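You operate a simulated robot arm through the tools that you are given. There is no shell and no other tool.

Carry out the task below with a simulated robot arm. There is one attempt and no reset: what you move stays moved.

## Task
Empty the red bucket into the wooden tray and stir the rice till it stops steaming.
Fine: use the blue-grip paddle; put bucket and paddle back; then the blue clip goes on the tray's long side.

The check looks at the end state, three seconds after you hand in, the way a careful person would. Anything else that was tipped, shoved, dropped, spilled or broken makes it a failure.

## Robot
A 7-joint arm with a two-finger parallel gripper, fixed in place. Base frame: the origin is on the floor under the middle of its stand, x ahead of it, y to its left, z up. Lengths are in m, angles in rad, forces in N, time in s.
It reaches about 1.524 m from its shoulder. Its first joint turns from -2.601 to 2.601 rad. Payload 3.5 kg.
Tool frame: the origin (TCP) lies between the finger pads and is the grasp point; the fingertips stand 0.023 m ahead of it; z points along the fingers, y is the line along which they close. The gripper opens to 0.094 m. The fingers are 0.038 m wide and 0.01 m thick; the gripper's body (0.054 by 0.096 m) begins 0.039 m behind the TCP.
Orientation is that of the tool frame in the base frame, as a unit quaternion [x, y, z, w]. With the fingers straight down and closing along the base's y, the tool's x points along the base's -x, its y along +y and its z along -z.

## Interface
- The arm moves only by the tool nudge_tool. Its argument "rows" is a list that holds one entry, the list of rows, each a list of 6 numbers: the shift along the tool's x, y, z in units of 50 mm (1.0 is 50 mm), then the turn, a rotation vector about the tool's x, y, z in units of 8 degrees (1.0 is 8 degrees). In form: [[[tx, ty, tz, rx, ry, rz], ...]]. A call has 1 to 20 rows; each row shifts and turns the commanded pose from where the row before left it, along the tool's axes as they then stand. "fingers" is the opening, from 0 (shut) to 1 (fully open), set as the call begins (left out, the last holds). A call with a number of a shift or a turn outside -1 to 1 is refused whole. Rows are played at 5 a second. More than 0.05 m and 0.15 rad between two rows, or a gripper value outside its range, and nothing of the call is played. A pose out of reach is approached as far as the arm can. The call stops where the force on the tool passes 60 N (or 10 N more than at its start, if that is more) or the arm is blocked; 0.2 s more then pass. The fingers move at their own pace (about 0.153 m/s each) and stop on an object; they squeeze with about 29 N. The grip force told is the motor's: it shows also when the fingers shut on nothing. Time passes only in rows, and 0.2 s behind the last, so rows that do not move let the fingers close. The reply holds the time, the measured pose of the TCP, the force on the tool along the base axes, the opening and the grip force, in the units named above and with some noise, with the torque about the TCP (base axes, N m) and any sound that the robot's microphone picked up.
- Cameras (640 x 400 px; columns grow to the right, rows downward): "scene" is fixed at [0.4007, -0.5003, 1.2904]; the picture's right is [0.98, -0.20, 0.00], its down [-0.07, -0.33, -0.94] and it looks along [0.19, 0.92, -0.34] (base axes); focal length 324 px, centre (320, 200). "wrist" rides on the gripper at [0.086, 0.016, -0.074] in the tool frame; the picture's right is [-0.18, 0.98, 0.00], its down [-0.58, -0.11, -0.81] and it looks along [-0.79, -0.15, 0.59] (tool axes); focal length 243 px, centre (320, 200). There is no depth. A picture from a camera that has moved, and an enlarged one, comes with that camera's place and axes in the base frame and with its lens.
- capture(camera): a new picture of that camera. It takes no simulated time.
- enlarge(camera, box): a new picture of the part [left, top, right, bottom] of that camera's present view, enlarged. It takes no simulated time.
- finish_job(): hands the job in; it is judged then, once.

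Places have to be worked out from the pictures, the camera data and where the tool is seen. Open the gripper and draw the arm clear of the work before you hand the job in, unless the task says otherwise.

The tools are called after ">>>" as name(argument=value, ...) on one line, values as JSON. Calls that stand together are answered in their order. nudge_tool: Moves the arm, as the interface text tells. Its arguments: {"type":"object","properties":{"rows":{"type":"array","items":{"type":"array","items":{"type":"array","items":{"type":"number"}}}},"fingers":{"type":"number"}},"required":["rows"]} The other tools are called the same way: capture (camera) takes a picture; enlarge (camera, box) takes an enlarged picture of a part of a camera's view; finish_job () hands the job in.

At the start:

```text
clock: 0.0
ee_pos: [0.5779, 0.9331, 1.2457]
ee_rot: [0.0, 1.0, -0.001, 0.0]
force: [0.2, 0.1, -0.8]
torque: [0.03, 0.05, -0.01]
width: 0.094
grasp_force: 0.0
```

scene: 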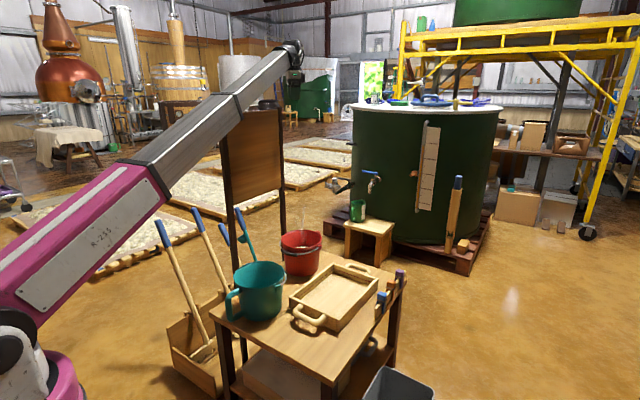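
wrist: 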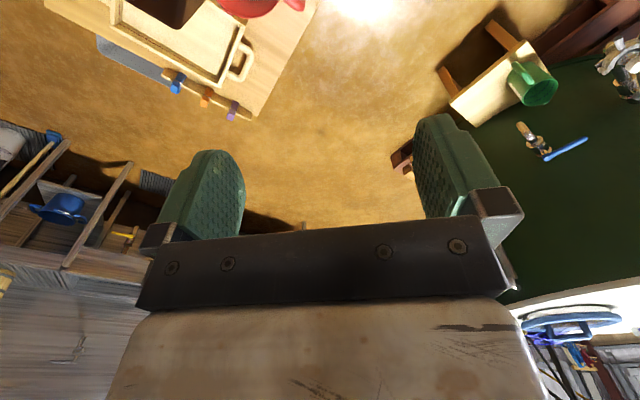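

I start by looking closely at the table area in the scene picture and the wider surroundings, to find the bucket, tray, paddles and clips.

>>> enlarge(camera="scene", box=[200, 180, 440, 400])

>>> enlarge(camera="scene", box=[320, 60, 520, 270])

>>> enlarge(camera="scene", box=[130, 180, 290, 400])

>>> enlarge(camera="wrist", box=[90, 0, 320, 140])

```text
1.82 times, centred on (320, 290) of scene
camera zoom: at [0.4007, -0.5003, 1.2904], right [0.98, -0.2, 0.0], down [-0.07, -0.33, -0.94], along [0.19, 0.92, -0.34], focal length 589 px, centre (320, 36)
```

zoom: 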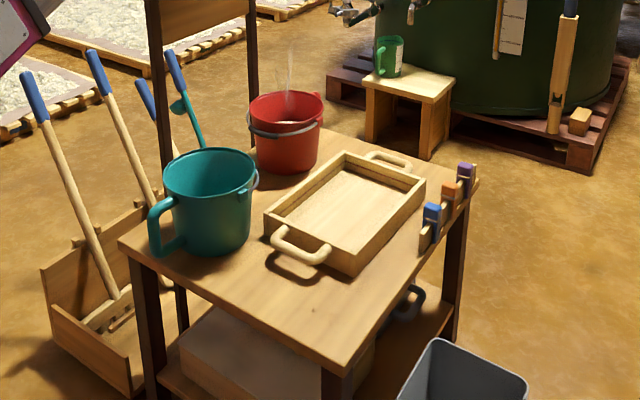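

```text
1.90 times, centred on (420, 165) of scene
camera zoom: at [0.4007, -0.5003, 1.2904], right [0.98, -0.2, 0.0], down [-0.07, -0.33, -0.94], along [0.19, 0.92, -0.34], focal length 617 px, centre (130, 267)
```

zoom: 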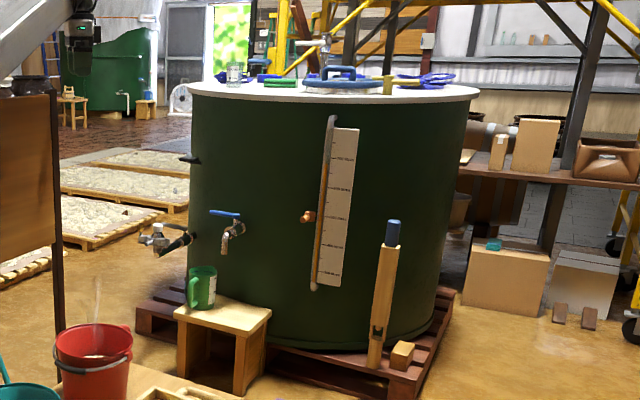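

```text
1.82 times, centred on (210, 290) of scene
camera zoom: at [0.4007, -0.5003, 1.2904], right [0.98, -0.2, 0.0], down [-0.07, -0.33, -0.94], along [0.19, 0.92, -0.34], focal length 589 px, centre (520, 36)
```

zoom: 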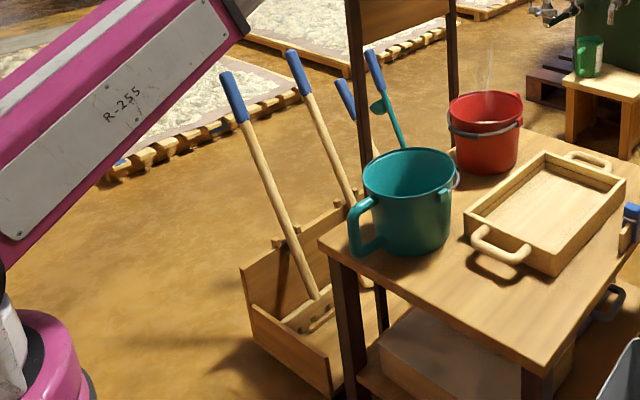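

```text
2.78 times, centred on (205, 70) of wrist
camera zoom: at [0.4915, 0.9509, 1.3214], right [0.18, 0.98, 0.0], down [0.58, -0.11, 0.81], along [0.79, -0.15, -0.59], focal length 675 px, centre (640, 562)
```

zoom: 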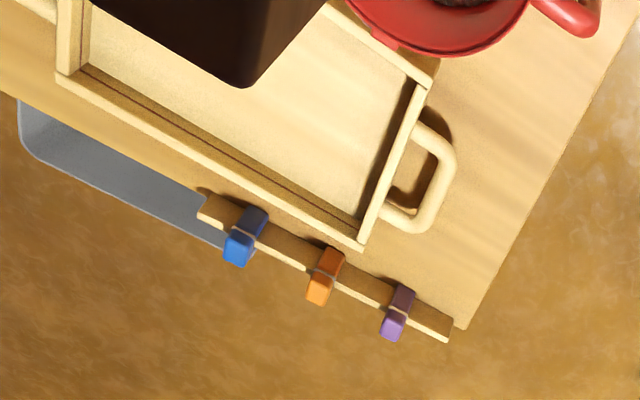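

The tabletop comes out at about z 0.50, rotated 45°, with the tray in the middle, the clips on a strip at its front-right edge, and several blue-grip tools at the left. I enlarge those regions to tell them apart.

>>> enlarge(camera="scene", box=[140, 190, 270, 290])

>>> enlarge(camera="scene", box=[150, 280, 270, 400])

>>> enlarge(camera="scene", box=[210, 90, 310, 200])

>>> enlarge(camera="scene", box=[260, 220, 420, 340])

>>> enlarge(camera="scene", box=[350, 80, 510, 120])

>>> enlarge(camera="wrist", box=[0, 100, 180, 300])

>>> enlarge(camera="wrist", box=[440, 0, 640, 180])

```text
4.00 times, centred on (205, 240) of scene
camera zoom: at [0.4007, -0.5003, 1.2904], right [0.98, -0.2, 0.0], down [-0.07, -0.33, -0.94], along [0.19, 0.92, -0.34], focal length 1297 px, centre (780, 40)
```

zoom: 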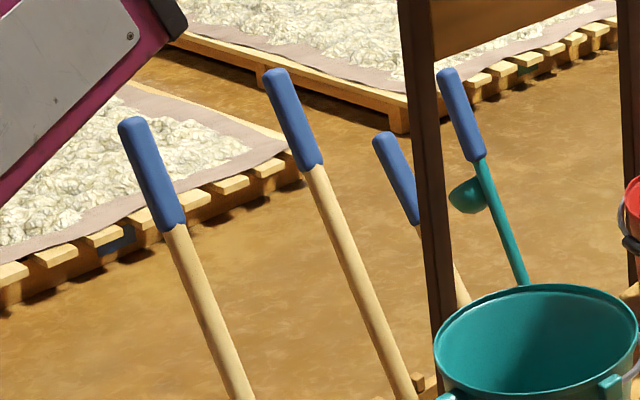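

```text
3.33 times, centred on (210, 340) of scene
camera zoom: at [0.4007, -0.5003, 1.2904], right [0.98, -0.2, 0.0], down [-0.07, -0.33, -0.94], along [0.19, 0.92, -0.34], focal length 1080 px, centre (687, -267)
```

zoom: 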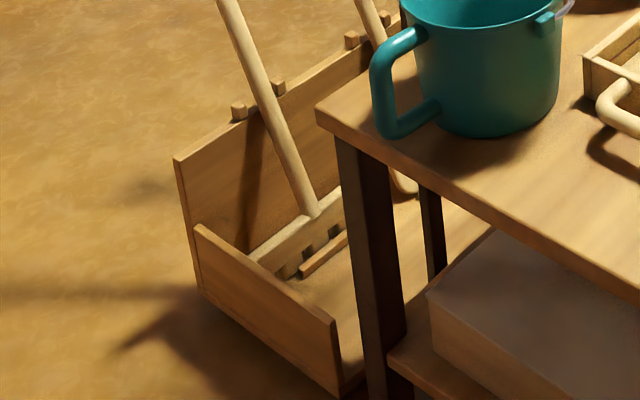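

```text
3.64 times, centred on (260, 145) of scene
camera zoom: at [0.4007, -0.5003, 1.2904], right [0.98, -0.2, 0.0], down [-0.07, -0.33, -0.94], along [0.19, 0.92, -0.34], focal length 1179 px, centre (538, 400)
```

zoom: 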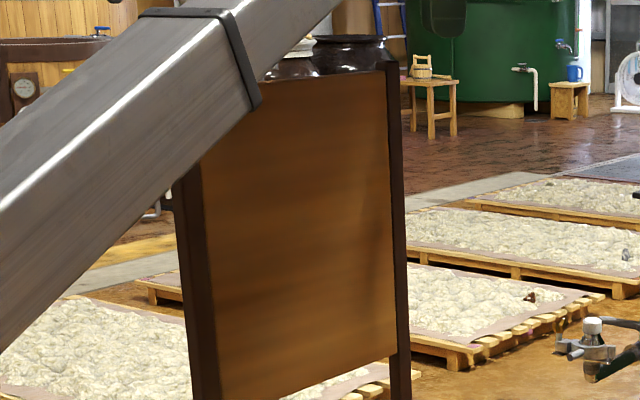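

```text
3.33 times, centred on (340, 280) of scene
camera zoom: at [0.4007, -0.5003, 1.2904], right [0.98, -0.2, 0.0], down [-0.07, -0.33, -0.94], along [0.19, 0.92, -0.34], focal length 1080 px, centre (253, -67)
```

zoom: 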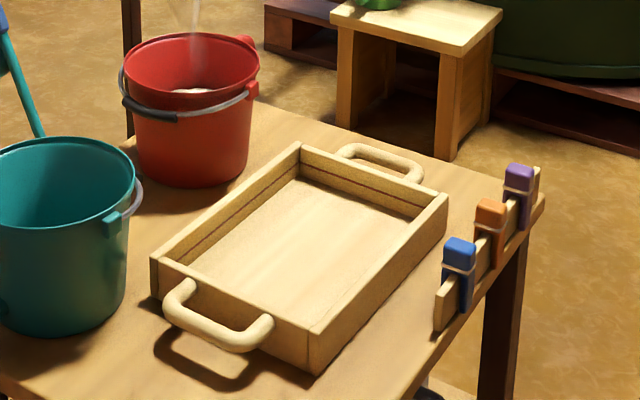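

```text
4.00 times, centred on (430, 100) of scene
camera zoom: at [0.4007, -0.5003, 1.2904], right [0.98, -0.2, 0.0], down [-0.07, -0.33, -0.94], along [0.19, 0.92, -0.34], focal length 1297 px, centre (-120, 600)
```

zoom: 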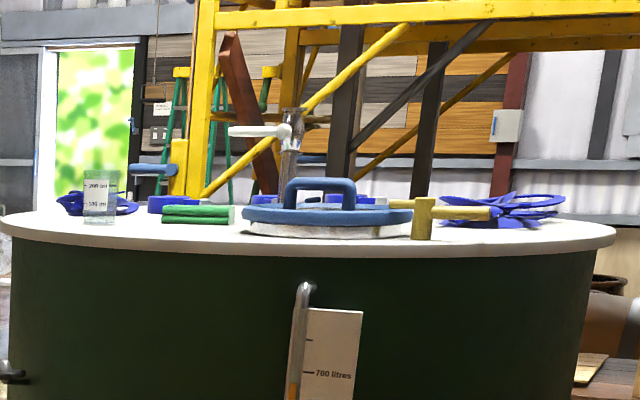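

```text
2.00 times, centred on (90, 200) of wrist
camera zoom: at [0.4915, 0.9509, 1.3214], right [0.18, 0.98, 0.0], down [0.58, -0.11, 0.81], along [0.79, -0.15, -0.59], focal length 485 px, centre (780, 200)
```

zoom: 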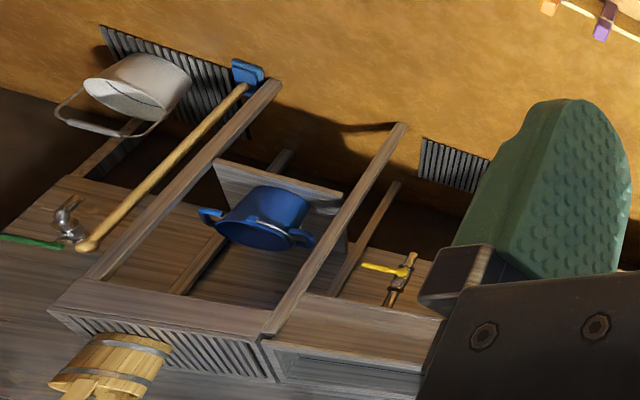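

```text
2.22 times, centred on (540, 90) of wrist
camera zoom: at [0.4915, 0.9509, 1.3214], right [0.18, 0.98, 0.0], down [0.58, -0.11, 0.81], along [0.79, -0.15, -0.59], focal length 539 px, centre (-169, 444)
```

zoom: 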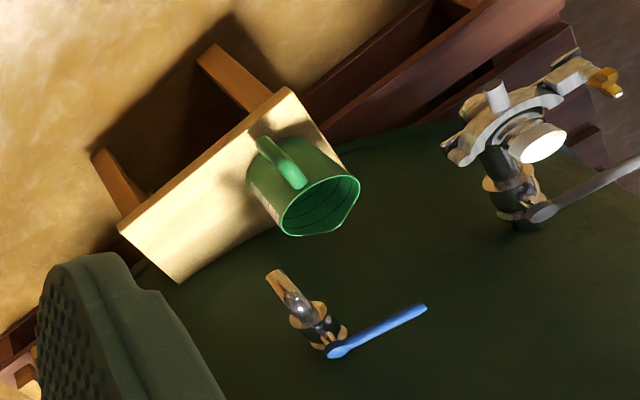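

The panel standing at the table's back edge (top about z 1.2) is an obstacle right beside the gripper. I lift straight up first, then draw back over the table toward (0.40, 0.60, 1.35), for a look at the tool box behind it.

>>> nudge_tool(rows=[[[0, 0, -1, 0, 0, 0], [0, 0, -1, 0, 0, 0], [0.25, -0.95, -0.1, 0, 0, 0], [0.5, -0.95, 0, 0, 0, 0], [0.5, -0.95, 0, 0, 0, 0], [0.5, -0.95, 0, 0, 0, 0], [0.5, -0.95, 0, 0, 0, 0], [0.5, -0.95, 0, 0, 0, 0], [0.5, -0.95, 0, 0, 0, 0]]], fingers=1)

>>> capture(camera="scene")

>>> capture(camera="wrist")

```text
refused: row 4 steps farther than a row can; nothing moved
```

```text
taken
```

scene: 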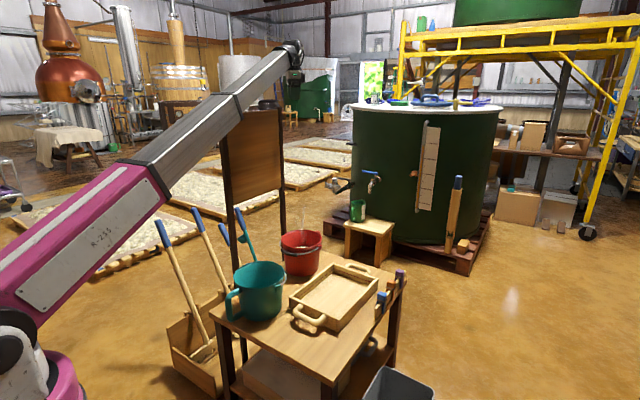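

```text
taken
camera wrist: at [0.4915, 0.9509, 1.3214], right [0.18, 0.98, 0.0], down [0.58, -0.11, 0.81], along [0.79, -0.15, -0.59], focal length 243 px, centre (320, 200)
```

wrist: 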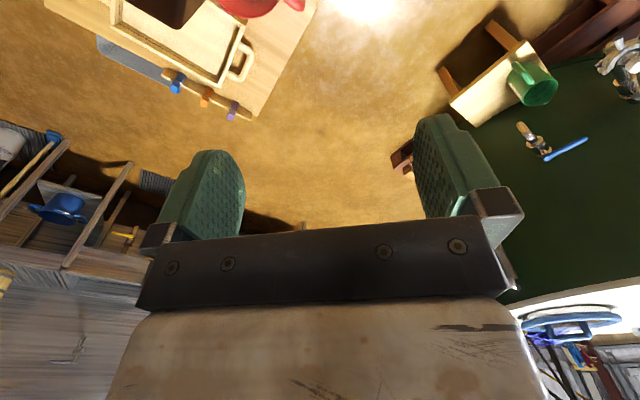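

That call was refused because a row's combined step went over 0.05 m. I repeat it with shorter rows: lift first, then back over the table.

>>> nudge_tool(rows=[[[0, 0, -0.9, 0, 0, 0], [0, 0, -0.9, 0, 0, 0], [0, -0.8, -0.3, 0, 0, 0], [0.45, -0.8, 0, 0, 0, 0], [0.45, -0.8, 0, 0, 0, 0], [0.45, -0.8, 0, 0, 0, 0], [0.45, -0.8, 0, 0, 0, 0], [0.45, -0.8, 0, 0, 0, 0], [0.45, -0.8, 0, 0, 0, 0], [0.45, -0.8, 0, 0, 0, 0]]], fingers=1)

>>> capture(camera="scene")

>>> capture(camera="wrist")

```text
clock: 2.2
ee_pos: [0.4692, 0.6818, 1.1876]
ee_rot: [0.0, 1.0, 0.013, 0.01]
force: [-0.1, 0.5, 0.6]
torque: [-0.01, 0.03, 0.01]
width: 0.0938
grasp_force: 0.0
out of reach, approached as far as the arm can: row 2, 3, 4, 5, 6, 7, 8, 9, 10
```

```text
taken
```

scene: 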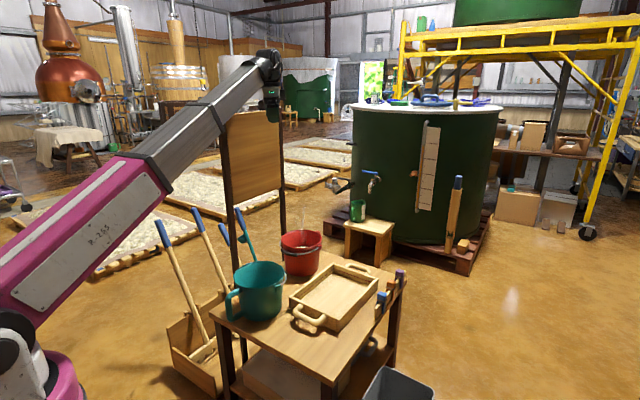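

```text
taken
camera wrist: at [0.3816, 0.6981, 1.2615], right [0.18, 0.98, 0.03], down [0.56, -0.13, 0.82], along [0.81, -0.13, -0.58], focal length 243 px, centre (320, 200)
```

wrist: 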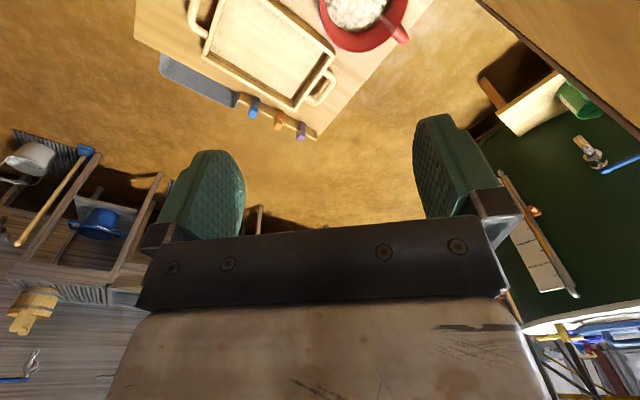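

The arm could not hold that height with the fingers down, and the panel is close on the left. I check what the commanded pose is now with a zero row before moving on.

>>> nudge_tool(rows=[[[0, 0, 0, 0, 0, 0]]])

```text
clock: 2.6
ee_pos: [0.4692, 0.6827, 1.1877]
ee_rot: [0.0, 1.0, 0.014, 0.01]
force: [-0.4, -0.2, 0.4]
torque: [0.02, -0.01, 0.0]
width: 0.094
grasp_force: 0.1
```

Each call evidently starts from the measured pose, so nothing is left pending. I move away from the panel to about (0.46, 0.45, 1.12), then turn to face the panel and the tool box.

>>> nudge_tool(rows=[[[0.04, -0.9, 0.25, 0, 0, 0], [0.04, -0.9, 0.25, 0, 0, 0], [0.04, -0.9, 0.25, 0, 0, 0], [0.04, -0.9, 0.25, 0, 0, 0], [0.04, -0.9, 0.25, 0, 0, 0], [0, 0, 0, 0, 0, -1], [0, 0, 0, 0, 0, -1], [0, 0, 0, 0, 0, -1], [0, 0, 0, 0, 0, -1], [0, 0, 0, 0, 0, -1]]])

>>> capture(camera="scene")

>>> capture(camera="wrist")

```text
clock: 4.5
ee_pos: [0.4748, 0.4716, 1.0887]
ee_rot: [-0.21, 0.978, 0.005, 0.004]
force: [-10.1, 18.1, -4.5]
torque: [-1.54, -1.21, -2.01]
width: 0.0939
grasp_force: 0.0
out of reach, approached as far as the arm can: row 1, 2, 3, 4, 5
stopped in row 9: the force on the tool passed its limit at 107 N (the readings are from after the stop); the commanded pose is now the measured one
```

```text
taken
```

scene: 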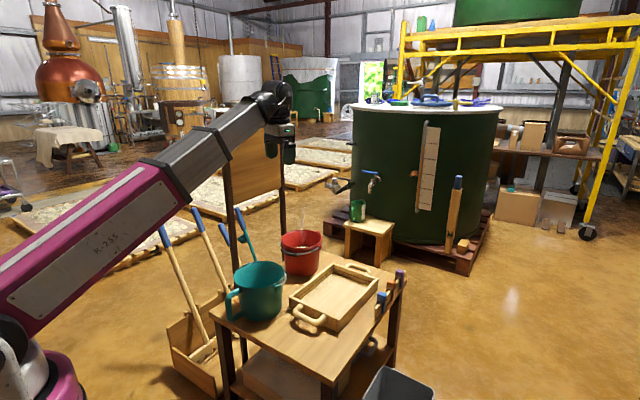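

```text
taken
camera wrist: at [0.3882, 0.4513, 1.1634], right [-0.24, 0.97, 0.01], down [0.57, 0.13, 0.81], along [0.79, 0.2, -0.58], focal length 243 px, centre (320, 200)
```

wrist: 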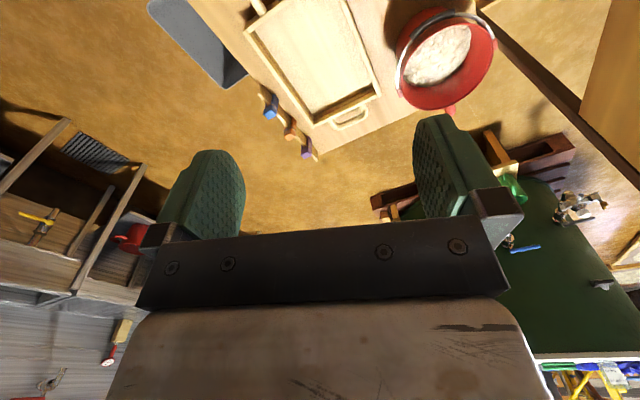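

The call stopped on a 107 N force while turning, and some force still remains. I enlarge the area around the wrist to see what it is touching before moving anything.

>>> enlarge(camera="scene", box=[200, 60, 320, 200])

>>> enlarge(camera="scene", box=[180, 180, 420, 400])

```text
2.86 times, centred on (260, 130) of scene
camera zoom: at [0.4007, -0.5003, 1.2904], right [0.98, -0.2, 0.0], down [-0.07, -0.33, -0.94], along [0.19, 0.92, -0.34], focal length 926 px, centre (491, 400)
```

zoom: 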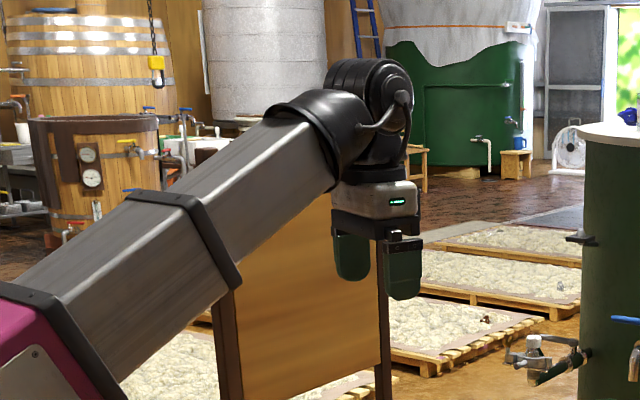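

```text
1.82 times, centred on (300, 290) of scene
camera zoom: at [0.4007, -0.5003, 1.2904], right [0.98, -0.2, 0.0], down [-0.07, -0.33, -0.94], along [0.19, 0.92, -0.34], focal length 589 px, centre (356, 36)
```

zoom: 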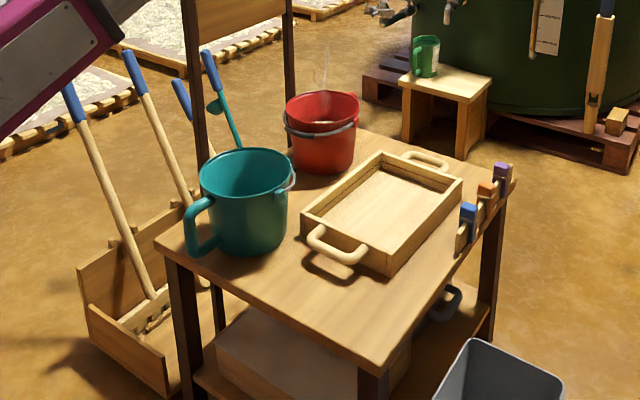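

Nothing on the table has moved. The likely contact is my own camera bracket against the forearm, since the wrist is folded tight at this height. I turn back the way I came and lower a little to open the wrist.

>>> nudge_tool(rows=[[[0, 0, 0, 0, 0, 0.5], [0, 0, 0, 0, 0, 0.8], [0, 0, 0.3, 0, 0, 0.8], [0, 0, 0.6, 0, 0, 0.5], [-0.3, 0, 0.8, 0, 0, 0.3]]])

>>> enlarge(camera="scene", box=[120, 50, 340, 200])

```text
clock: 5.7
ee_pos: [0.4919, 0.4722, 1.0033]
ee_rot: [-0.012, 1.0, 0.004, 0.003]
force: [0.3, -0.8, 0.2]
torque: [0.03, -0.02, 0.0]
width: 0.0938
grasp_force: 0.2
```

```text
2.67 times, centred on (230, 125) of scene
camera zoom: at [0.4007, -0.5003, 1.2904], right [0.98, -0.2, 0.0], down [-0.07, -0.33, -0.94], along [0.19, 0.92, -0.34], focal length 864 px, centre (560, 400)
```

zoom: 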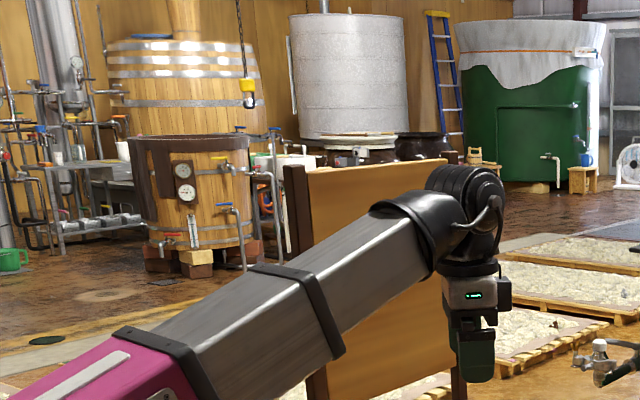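

Forces are back to zero. I now turn the other way (clockwise from above), which swings the camera away from the forearm toward the outer side, and check as I go.

>>> nudge_tool(rows=[[[0, 0, 0, 0, 0, 1], [0, 0, 0, 0, 0, 1], [0, 0, 0, 0, 0, 1], [0, 0, 0, 0, 0, 1], [0, 0, 0, 0, 0, 1], [0, 0, 0, 0, 0, 1], [0, 0, 0, 0, 0, 1], [0, 0, 0, 0, 0, 1], [0, 0, 0, 0, 0, 1]]])

>>> capture(camera="wrist")

```text
clock: 7.7
ee_pos: [0.4894, 0.4735, 1.0021]
ee_rot: [0.579, 0.815, 0.006, -0.002]
force: [0.1, 0.7, 0.6]
torque: [0.0, 0.0, -0.01]
width: 0.094
grasp_force: 0.1
```

```text
taken
camera wrist: at [0.4759, 0.5616, 1.0799], right [0.99, 0.15, 0.01], down [0.08, -0.59, 0.8], along [0.12, -0.79, -0.6], focal length 243 px, centre (320, 200)
```

wrist: 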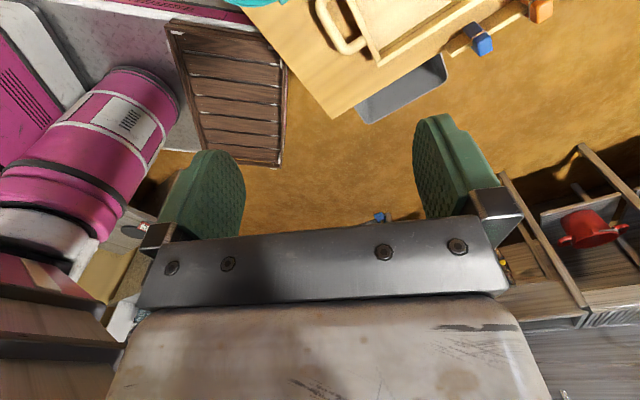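

The turn is clean and the arm's own base is in view. I continue turning so the camera ends up on the outer side of the gripper.

>>> nudge_tool(rows=[[[0, 0, 0, 0, 0, 1], [0, 0, 0, 0, 0, 1], [0, 0, 0, 0, 0, 1], [0, 0, 0, 0, 0, 1], [0, 0, 0, 0, 0, 1], [0, 0, 0, 0, 0, 1], [0, 0, 0, 0, 0, 1], [0, 0, 0, 0, 0, 1]]])

>>> capture(camera="wrist")

>>> capture(camera="scene")

```text
clock: 9.5
ee_pos: [0.5018, 0.4571, 1.0031]
ee_rot: [0.918, 0.396, 0.005, -0.003]
force: [-0.4, -0.6, 0.6]
torque: [0.02, 0.01, 0.01]
width: 0.0939
grasp_force: 0.1
out of reach, approached as far as the arm can: row 8
```

```text
taken
camera wrist: at [0.5732, 0.5104, 1.0801], right [0.59, -0.81, 0.0], down [-0.48, -0.35, 0.8], along [-0.65, -0.47, -0.6], focal length 243 px, centre (320, 200)
```

wrist: 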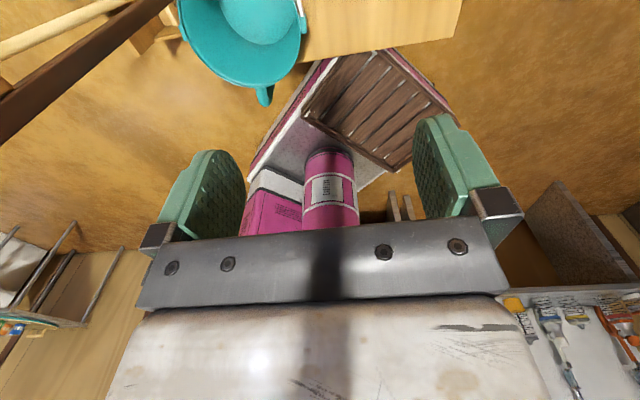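

```text
taken
```

scene: 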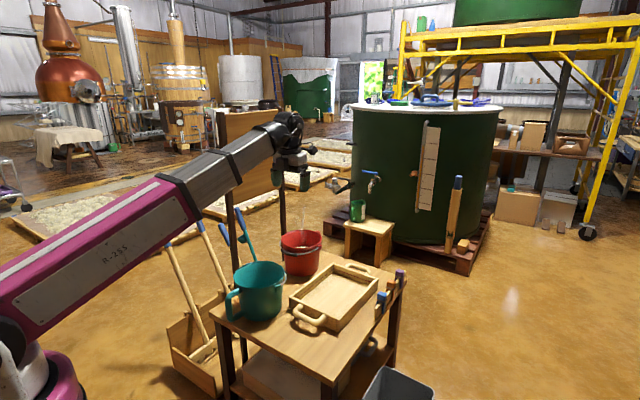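

That is the wrist's turn limit, with the camera now on the outer side. I tilt the fingers outward about 40° so the camera looks nearly straight down on the table and the box beside it.

>>> nudge_tool(rows=[[[0, 0, -0.5, 0, 1, -0.1], [0, 0, -0.5, 0, 1, 0], [0, 0, -0.5, 0, 1, 0], [0, 0, -0.5, 0, 1, 0], [0, 0, -0.5, 0, 1, 0]]])

>>> capture(camera="wrist")

>>> capture(camera="scene")

```text
clock: 10.7
ee_pos: [0.4787, 0.4317, 1.1207]
ee_rot: [0.862, 0.368, 0.319, -0.138]
force: [-0.5, -0.3, 0.2]
torque: [-0.02, 0.01, 0.04]
width: 0.0943
grasp_force: 0.0
```

```text
taken
camera wrist: at [0.5019, 0.4345, 1.234], right [0.61, -0.78, -0.12], down [-0.75, -0.62, 0.23], along [-0.26, -0.05, -0.96], focal length 243 px, centre (320, 200)
```

wrist: 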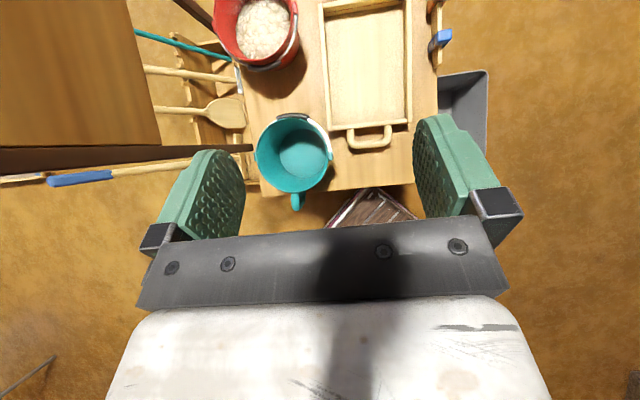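

```text
taken
```

scene: 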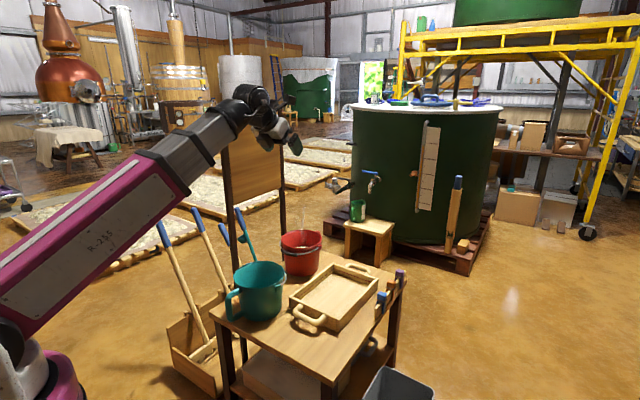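

Now I can see into the box past the panel: one of the tools has an oval wooden blade. I enlarge that part and the table.

>>> enlarge(camera="wrist", box=[130, 20, 270, 190])

>>> enlarge(camera="wrist", box=[200, 0, 460, 210])

>>> enlarge(camera="wrist", box=[0, 140, 200, 220])

```text
2.35 times, centred on (200, 105) of wrist
camera zoom: at [0.5019, 0.4345, 1.234], right [0.61, -0.78, -0.12], down [-0.75, -0.62, 0.23], along [-0.26, -0.05, -0.96], focal length 571 px, centre (602, 424)
```

zoom: 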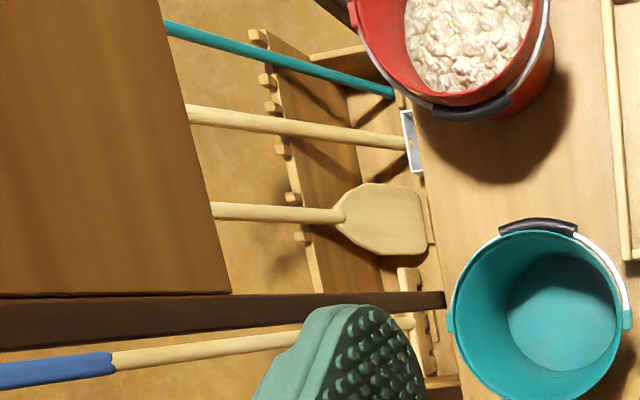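

```text
1.90 times, centred on (330, 105) of wrist
camera zoom: at [0.5019, 0.4345, 1.234], right [0.61, -0.78, -0.12], down [-0.75, -0.62, 0.23], along [-0.26, -0.05, -0.96], focal length 462 px, centre (301, 381)
```

zoom: 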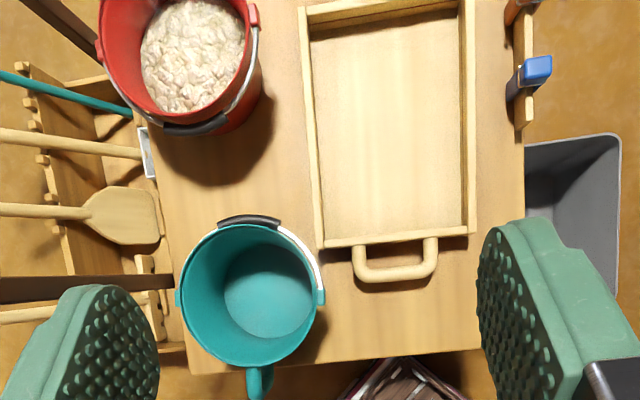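

```text
3.20 times, centred on (100, 180) of wrist
camera zoom: at [0.5019, 0.4345, 1.234], right [0.61, -0.78, -0.12], down [-0.75, -0.62, 0.23], along [-0.26, -0.05, -0.96], focal length 776 px, centre (1024, 264)
```

zoom: 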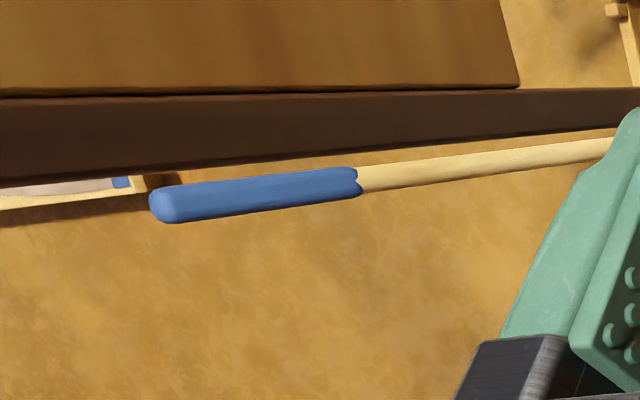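

The box holds, from left to right: a rake, the wooden paddle with the oval blade, a scraper, and a teal ladle. The paddle is the second blue grip from the left, at roughly u 0.87. Now I slide outward over the table to see the red bucket, its side handle and the clips from above.

>>> nudge_tool(rows=[[[0.63, 0.02, 0.54, 0, 0, 0], [0.63, 0.02, 0.54, 0, 0, 0], [0.63, 0.02, 0.54, 0, 0, 0], [0.63, 0.02, 0.54, 0, 0, 0], [0.63, 0.02, 0.54, 0, 0, 0], [0.63, 0.02, 0.54, 0, 0, 0]]])

>>> capture(camera="wrist")

```text
clock: 12.1
ee_pos: [0.6627, 0.6071, 1.1218]
ee_rot: [0.86, 0.372, 0.319, -0.138]
force: [0.1, -0.5, 0.3]
torque: [0.02, -0.04, 0.0]
width: 0.0939
grasp_force: 0.1
out of reach, approached as far as the arm can: row 5
```

```text
taken
camera wrist: at [0.6869, 0.6103, 1.236], right [0.62, -0.77, -0.12], down [-0.74, -0.63, 0.23], along [-0.26, -0.06, -0.97], focal length 243 px, centre (320, 200)
```

wrist: 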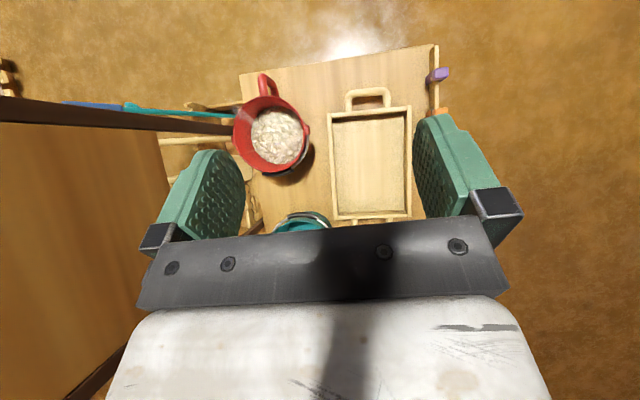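

The red bucket's side handle points to the far side (+u), well in view now. I enlarge the bucket, tray and clips for measurement.

>>> enlarge(camera="wrist", box=[220, 50, 340, 190])

>>> enlarge(camera="wrist", box=[300, 40, 470, 230])

>>> enlarge(camera="wrist", box=[0, 80, 260, 240])

>>> enlarge(camera="scene", box=[340, 240, 430, 330])

```text
2.86 times, centred on (280, 120) of wrist
camera zoom: at [0.6869, 0.6103, 1.236], right [0.62, -0.77, -0.12], down [-0.74, -0.63, 0.23], along [-0.26, -0.06, -0.97], focal length 693 px, centre (434, 429)
```

zoom: 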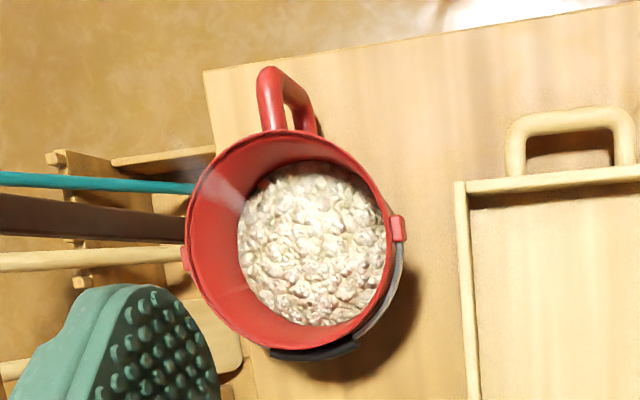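

```text
2.11 times, centred on (385, 135) of wrist
camera zoom: at [0.6869, 0.6103, 1.236], right [0.62, -0.77, -0.12], down [-0.74, -0.63, 0.23], along [-0.26, -0.06, -0.97], focal length 511 px, centre (183, 337)
```

zoom: 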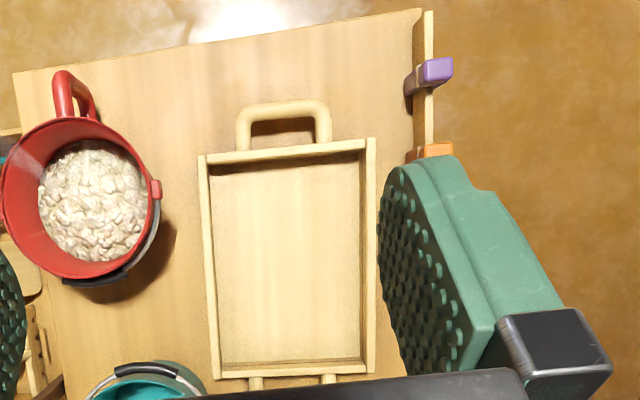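

```text
2.46 times, centred on (130, 160) of wrist
camera zoom: at [0.6869, 0.6103, 1.236], right [0.62, -0.77, -0.12], down [-0.74, -0.63, 0.23], along [-0.26, -0.06, -0.97], focal length 597 px, centre (788, 298)
```

zoom: 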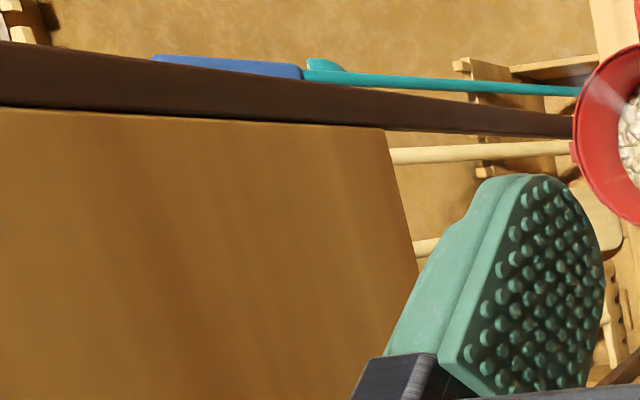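

```text
4.44 times, centred on (385, 285) of scene
camera zoom: at [0.4007, -0.5003, 1.2904], right [0.98, -0.2, 0.0], down [-0.07, -0.33, -0.94], along [0.19, 0.92, -0.34], focal length 1441 px, centre (31, -178)
```

zoom: 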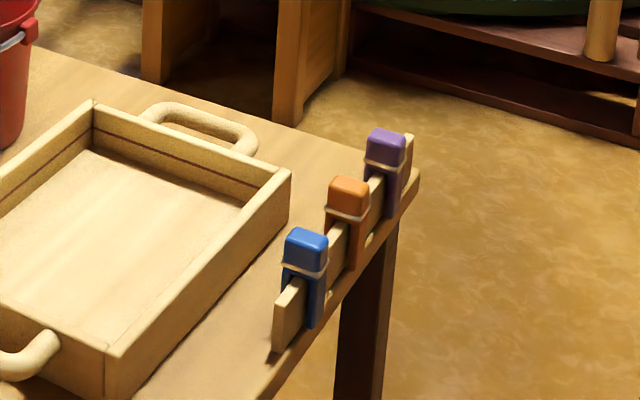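

From two views: bucket rim centre ≈ (0.577, 0.775, 0.64), rice surface about 7 cm below the rim, and side handle reaching to u ≈ 1.09 at v ≈ 0.137, bar about 22 mm thick, top at z ≈ 0.63. Before touching it I rehearse the pouring tilt in free air over the tray, to learn whether the wrist can tip that far.

>>> nudge_tool(rows=[[[-0.49, 0, 0.57, 0, 0, 0], [-0.49, 0, 0.57, 0, 0, 0], [-0.49, 0, 0.57, 0, 0, 0], [-0.49, 0, 0.57, 0, 0, 0], [0, 0, 0, 0, 1, 0], [0, 0, 0, 0, 1, 0], [0, 0, 0, 0, 1, 0], [0, 0, 0, 0, 1, 0], [0, 0, 0, 0, 1, 0], [0, 0, 0, 0, 1, 0]]])

>>> capture(camera="scene")

```text
clock: 14.3
ee_pos: [0.6559, 0.6039, 0.9696]
ee_rot: [0.659, 0.279, 0.643, -0.274]
force: [-0.1, -0.7, 0.5]
torque: [-0.01, 0.01, -0.01]
width: 0.094
grasp_force: 0.1
```

```text
taken
```

scene: 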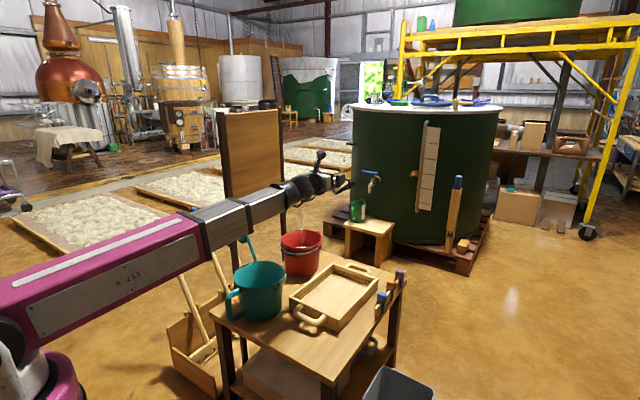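

The fingers are now level without trouble. I tip four more steps to about 120° as the rest of the rehearsal.

>>> nudge_tool(rows=[[[0, 0, 0, 0, 1, 0], [0, 0, 0, 0, 1, 0], [0, 0, 0, 0, 1, 0], [0, 0, 0, 0, 1, 0], [0, 0, 0, 0, 1, 0]]])

>>> capture(camera="scene")

```text
clock: 15.5
ee_pos: [0.6552, 0.6042, 0.9716]
ee_rot: [0.456, 0.209, 0.789, -0.355]
force: [-0.3, -0.8, -0.2]
torque: [0.0, 0.0, -0.03]
width: 0.094
grasp_force: 0.0
out of reach, approached as far as the arm can: row 1, 2, 5
```

```text
taken
```

scene: 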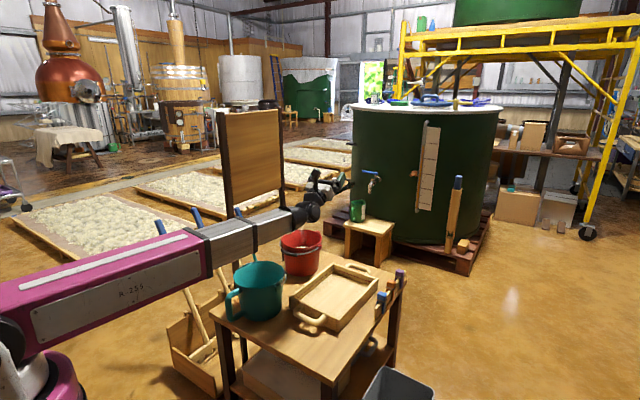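

The wrist reaches 120° of tilt here, so the handle grasp and pour plan works. I now rotate back to fingers-down.

>>> nudge_tool(rows=[[[0, 0, 0, 0, -1, 0], [0, 0, 0, 0, -1, 0], [0, 0, 0, 0, -1, 0], [0, 0, 0, 0, -1, 0], [0, 0, 0, 0, -1, 0], [0, 0, 0, 0, -1, 0], [0, 0, 0, 0, -1, 0], [0, 0, 0, 0, -1, 0], [0, 0, 0, 0, -1, 0], [0, 0, 0, 0, -1, 0], [0, 0, 0, 0, -1, 0]]])

```text
clock: 17.9
ee_pos: [0.6542, 0.6059, 0.9706]
ee_rot: [0.867, 0.394, 0.278, -0.127]
force: [0.8, 0.4, -0.4]
torque: [-0.02, 0.01, 0.0]
width: 0.0938
grasp_force: 0.0
out of reach, approached as far as the arm can: row 4
```

The fingers are back to about 35° from vertical. The teal jug looks like the same model as the red one, turned around, and its handle faces the scene camera. I enlarge it to measure the handle's height range.

>>> enlarge(camera="scene", box=[215, 250, 305, 330])

>>> enlarge(camera="scene", box=[270, 220, 335, 285])

>>> capture(camera="wrist")

```text
5.00 times, centred on (260, 290) of scene
camera zoom: at [0.4007, -0.5003, 1.2904], right [0.98, -0.2, 0.0], down [-0.07, -0.33, -0.94], along [0.19, 0.92, -0.34], focal length 1621 px, centre (620, -250)
```

zoom: 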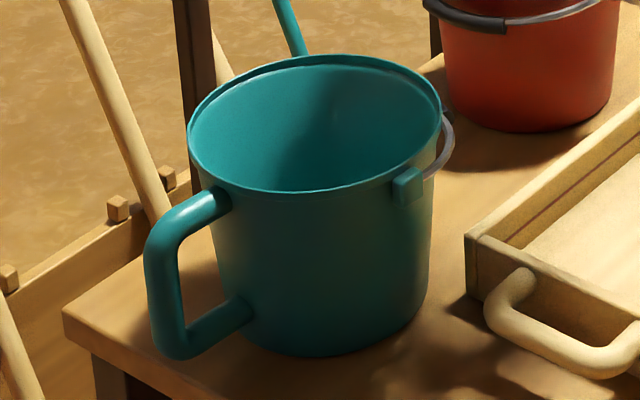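

```text
6.15 times, centred on (302, 252) of scene
camera zoom: at [0.4007, -0.5003, 1.2904], right [0.98, -0.2, 0.0], down [-0.07, -0.33, -0.94], along [0.19, 0.92, -0.34], focal length 1995 px, centre (428, -123)
```

zoom: 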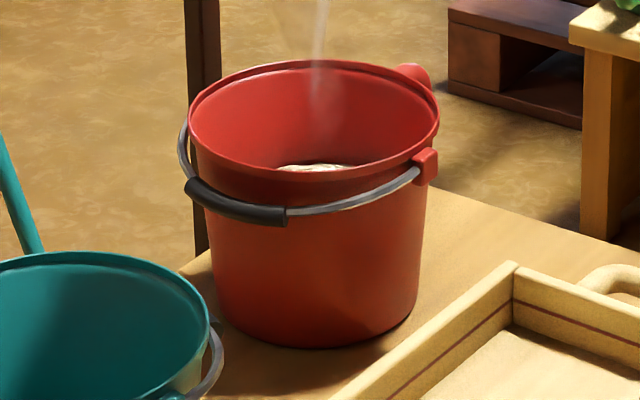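

```text
taken
camera wrist: at [0.6865, 0.6161, 1.0826], right [0.64, -0.76, -0.11], down [-0.7, -0.64, 0.32], along [-0.31, -0.13, -0.94], focal length 243 px, centre (320, 200)
```

wrist: 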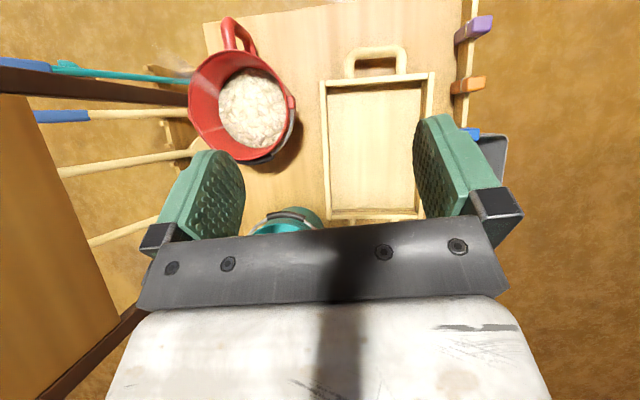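

The handle bar's centreline sits about 0.134 m from the bucket axis, from z ≈ 0.535 to 0.62. I enlarge this nearer wrist view to refine the red bucket's place.

>>> enlarge(camera="wrist", box=[170, 0, 330, 180])

>>> enlarge(camera="wrist", box=[310, 0, 520, 230])

```text
2.22 times, centred on (250, 90) of wrist
camera zoom: at [0.6865, 0.6161, 1.0826], right [0.64, -0.76, -0.11], down [-0.7, -0.64, 0.32], along [-0.31, -0.13, -0.94], focal length 539 px, centre (476, 444)
```

zoom: 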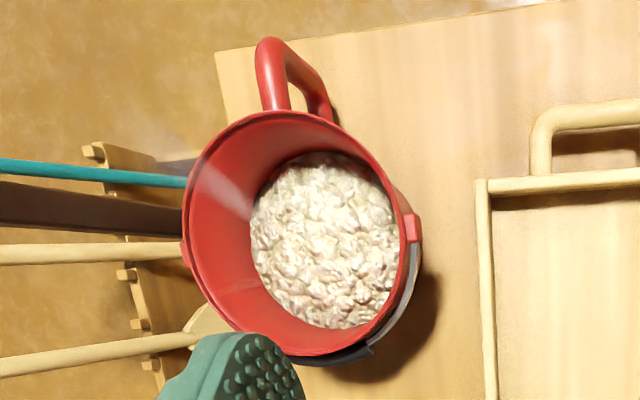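

```text
1.74 times, centred on (415, 115) of wrist
camera zoom: at [0.6865, 0.6161, 1.0826], right [0.64, -0.76, -0.11], down [-0.7, -0.64, 0.32], along [-0.31, -0.13, -0.94], focal length 422 px, centre (155, 348)
```

zoom: 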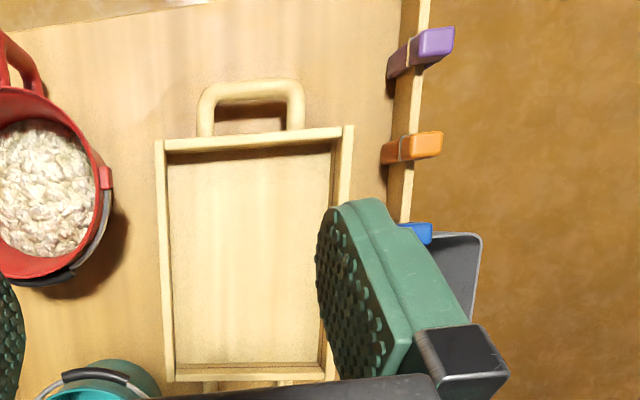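

Refined: red bucket axis at u ≈ 0.959, v ≈ 0.143 and the handle's plane runs exactly along 45°. I bring the fingers vertical with tool x along 45°, in place, before translating above the handle.

>>> nudge_tool(rows=[[[0, 0, 0, 0, -0.9, 0], [0, 0, 0, 0, -0.9, 0], [0, 0, 0, 0, -0.9, 0], [0, 0, 0, 0, -0.9, 0], [0, 0, 0, 0, -0.85, 0], [0, 0, 0, 0, 0, 0.45]]])

```text
clock: 19.3
ee_pos: [0.6658, 0.5923, 0.9706]
ee_rot: [0.918, 0.397, 0.002, 0.001]
force: [-0.3, -0.8, 0.0]
torque: [-0.05, -0.03, -0.01]
width: 0.0939
grasp_force: 0.1
out of reach, approached as far as the arm can: row 6
```

The wrist limit stops me at tool-x azimuth ≈ 47° and it would be tighter at the handle. So I'll use the opposite roll (camera on the base side), which lines up exactly with the handle. I move low over the front of the table, clear of the panel, and turn the other way there.

>>> nudge_tool(rows=[[[0.436, 0.206, 0.68, 0, 0, 0], [0.436, 0.206, 0.68, 0, 0, 0], [0.436, 0.206, 0.68, 0, 0, 0], [0.436, 0.206, 0.68, 0, 0, 0], [0.436, 0.206, 0.68, 0, 0, 0], [0, 0, 0, 0, 0, -1], [0, 0, 0, 0, 0, -1], [0, 0, 0, 0, 0, -1], [0, 0, 0, 0, 0, -1], [0, 0, 0, 0, 0, -1], [0, 0, 0, 0, 0, -1], [0, 0, 0, 0, 0, -1], [0, 0, 0, 0, 0, -1], [0, 0, 0, 0, 0, -1], [0, 0, 0, 0, 0, -1], [0, 0, 0, 0, 0, -1]]])

>>> capture(camera="scene")

>>> capture(camera="wrist")

```text
clock: 22.7
ee_pos: [0.7851, 0.6287, 0.8023]
ee_rot: [0.396, 0.918, 0.001, 0.0]
force: [0.1, 0.6, -0.3]
torque: [-0.02, -0.01, 0.03]
width: 0.0937
grasp_force: 0.1
out of reach, approached as far as the arm can: row 1
```

```text
taken
```

scene: 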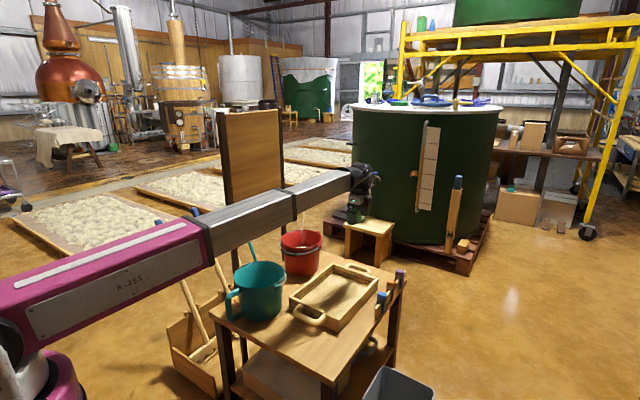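

```text
taken
camera wrist: at [0.7378, 0.7038, 0.8767], right [0.84, 0.54, 0.0], down [0.32, -0.5, 0.81], along [0.44, -0.68, -0.59], focal length 243 px, centre (320, 200)
```

wrist: 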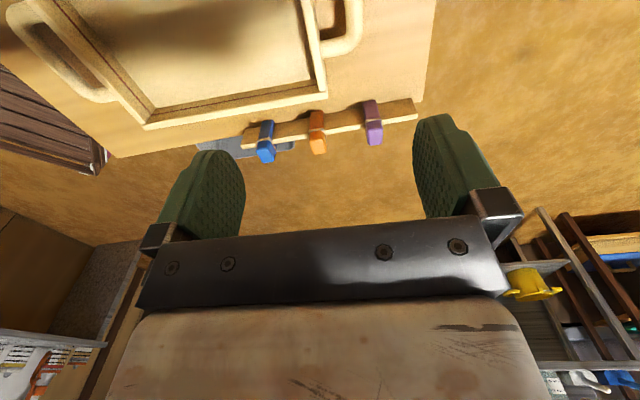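

The turn works here. This view also shows the clips well, so I enlarge them for later, then continue the turn.

>>> enlarge(camera="wrist", box=[230, 80, 430, 180])

>>> nudge_tool(rows=[[[0, 0, 0, 0, 0, -1], [0, 0, 0, 0, 0, -1], [0, 0, 0, 0, 0, -1], [0, 0, 0, 0, 0, -1], [0, 0, 0, 0, 0, -1], [0, 0, 0, 0, 0, -1], [0, 0, 0, 0, 0, -1], [0, 0, 0, 0, 0, -1]]])

>>> capture(camera="wrist")

>>> capture(camera="scene")

```text
3.20 times, centred on (330, 130) of wrist
camera zoom: at [0.7378, 0.7038, 0.8767], right [0.84, 0.54, 0.0], down [0.32, -0.5, 0.81], along [0.44, -0.68, -0.59], focal length 776 px, centre (288, 424)
```

zoom: 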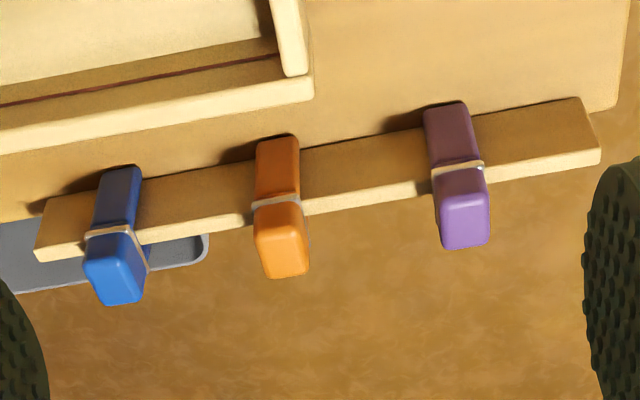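

```text
clock: 24.5
ee_pos: [0.7853, 0.6275, 0.8018]
ee_rot: [-0.151, 0.989, 0.002, 0.001]
force: [-0.3, 0.0, -0.7]
torque: [-0.01, -0.03, -0.02]
width: 0.0942
grasp_force: 0.1
```

```text
taken
camera wrist: at [0.6978, 0.6192, 0.8759], right [-0.12, 0.99, 0.0], down [0.59, 0.07, 0.81], along [0.8, 0.1, -0.59], focal length 243 px, centre (320, 200)
```

wrist: 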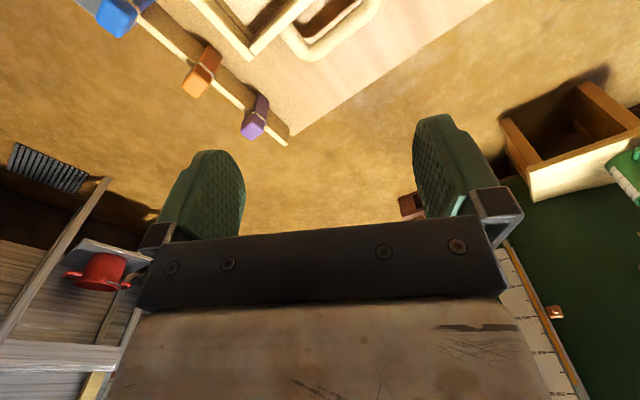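

```text
taken
```

scene: 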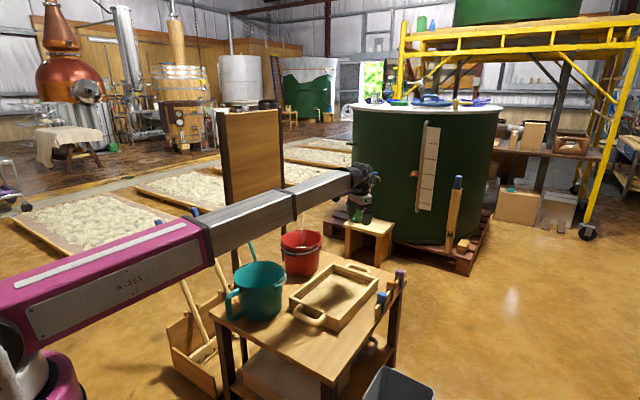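

Tool-x azimuth is now 197°; I need 225°. I continue the last 28° in smaller rows, watching the force.

>>> nudge_tool(rows=[[[0, 0, 0, 0, 0, -0.7], [0, 0, 0, 0, 0, -0.7], [0, 0, 0, 0, 0, -0.7], [0, 0, 0, 0, 0, -0.7], [0, 0, 0, 0, 0, -0.65]]])

>>> capture(camera="wrist")

```text
clock: 25.7
ee_pos: [0.7849, 0.6279, 0.8008]
ee_rot: [-0.382, 0.924, 0.0, 0.001]
force: [0.5, 0.4, 1.2]
torque: [0.01, -0.01, -0.01]
width: 0.0941
grasp_force: 0.1
```

```text
taken
camera wrist: at [0.7121, 0.579, 0.8767], right [-0.56, 0.83, 0.0], down [0.49, 0.33, 0.81], along [0.67, 0.46, -0.59], focal length 243 px, centre (320, 200)
```

wrist: 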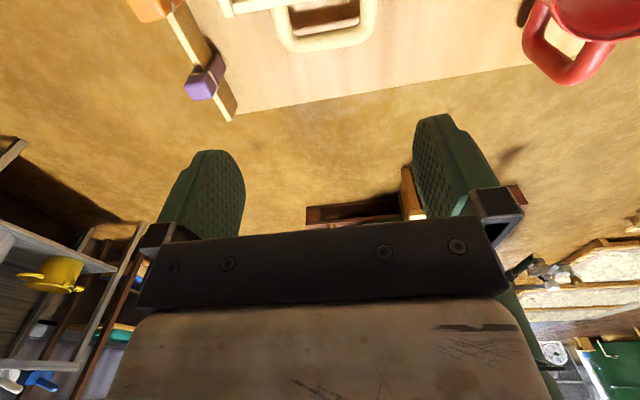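

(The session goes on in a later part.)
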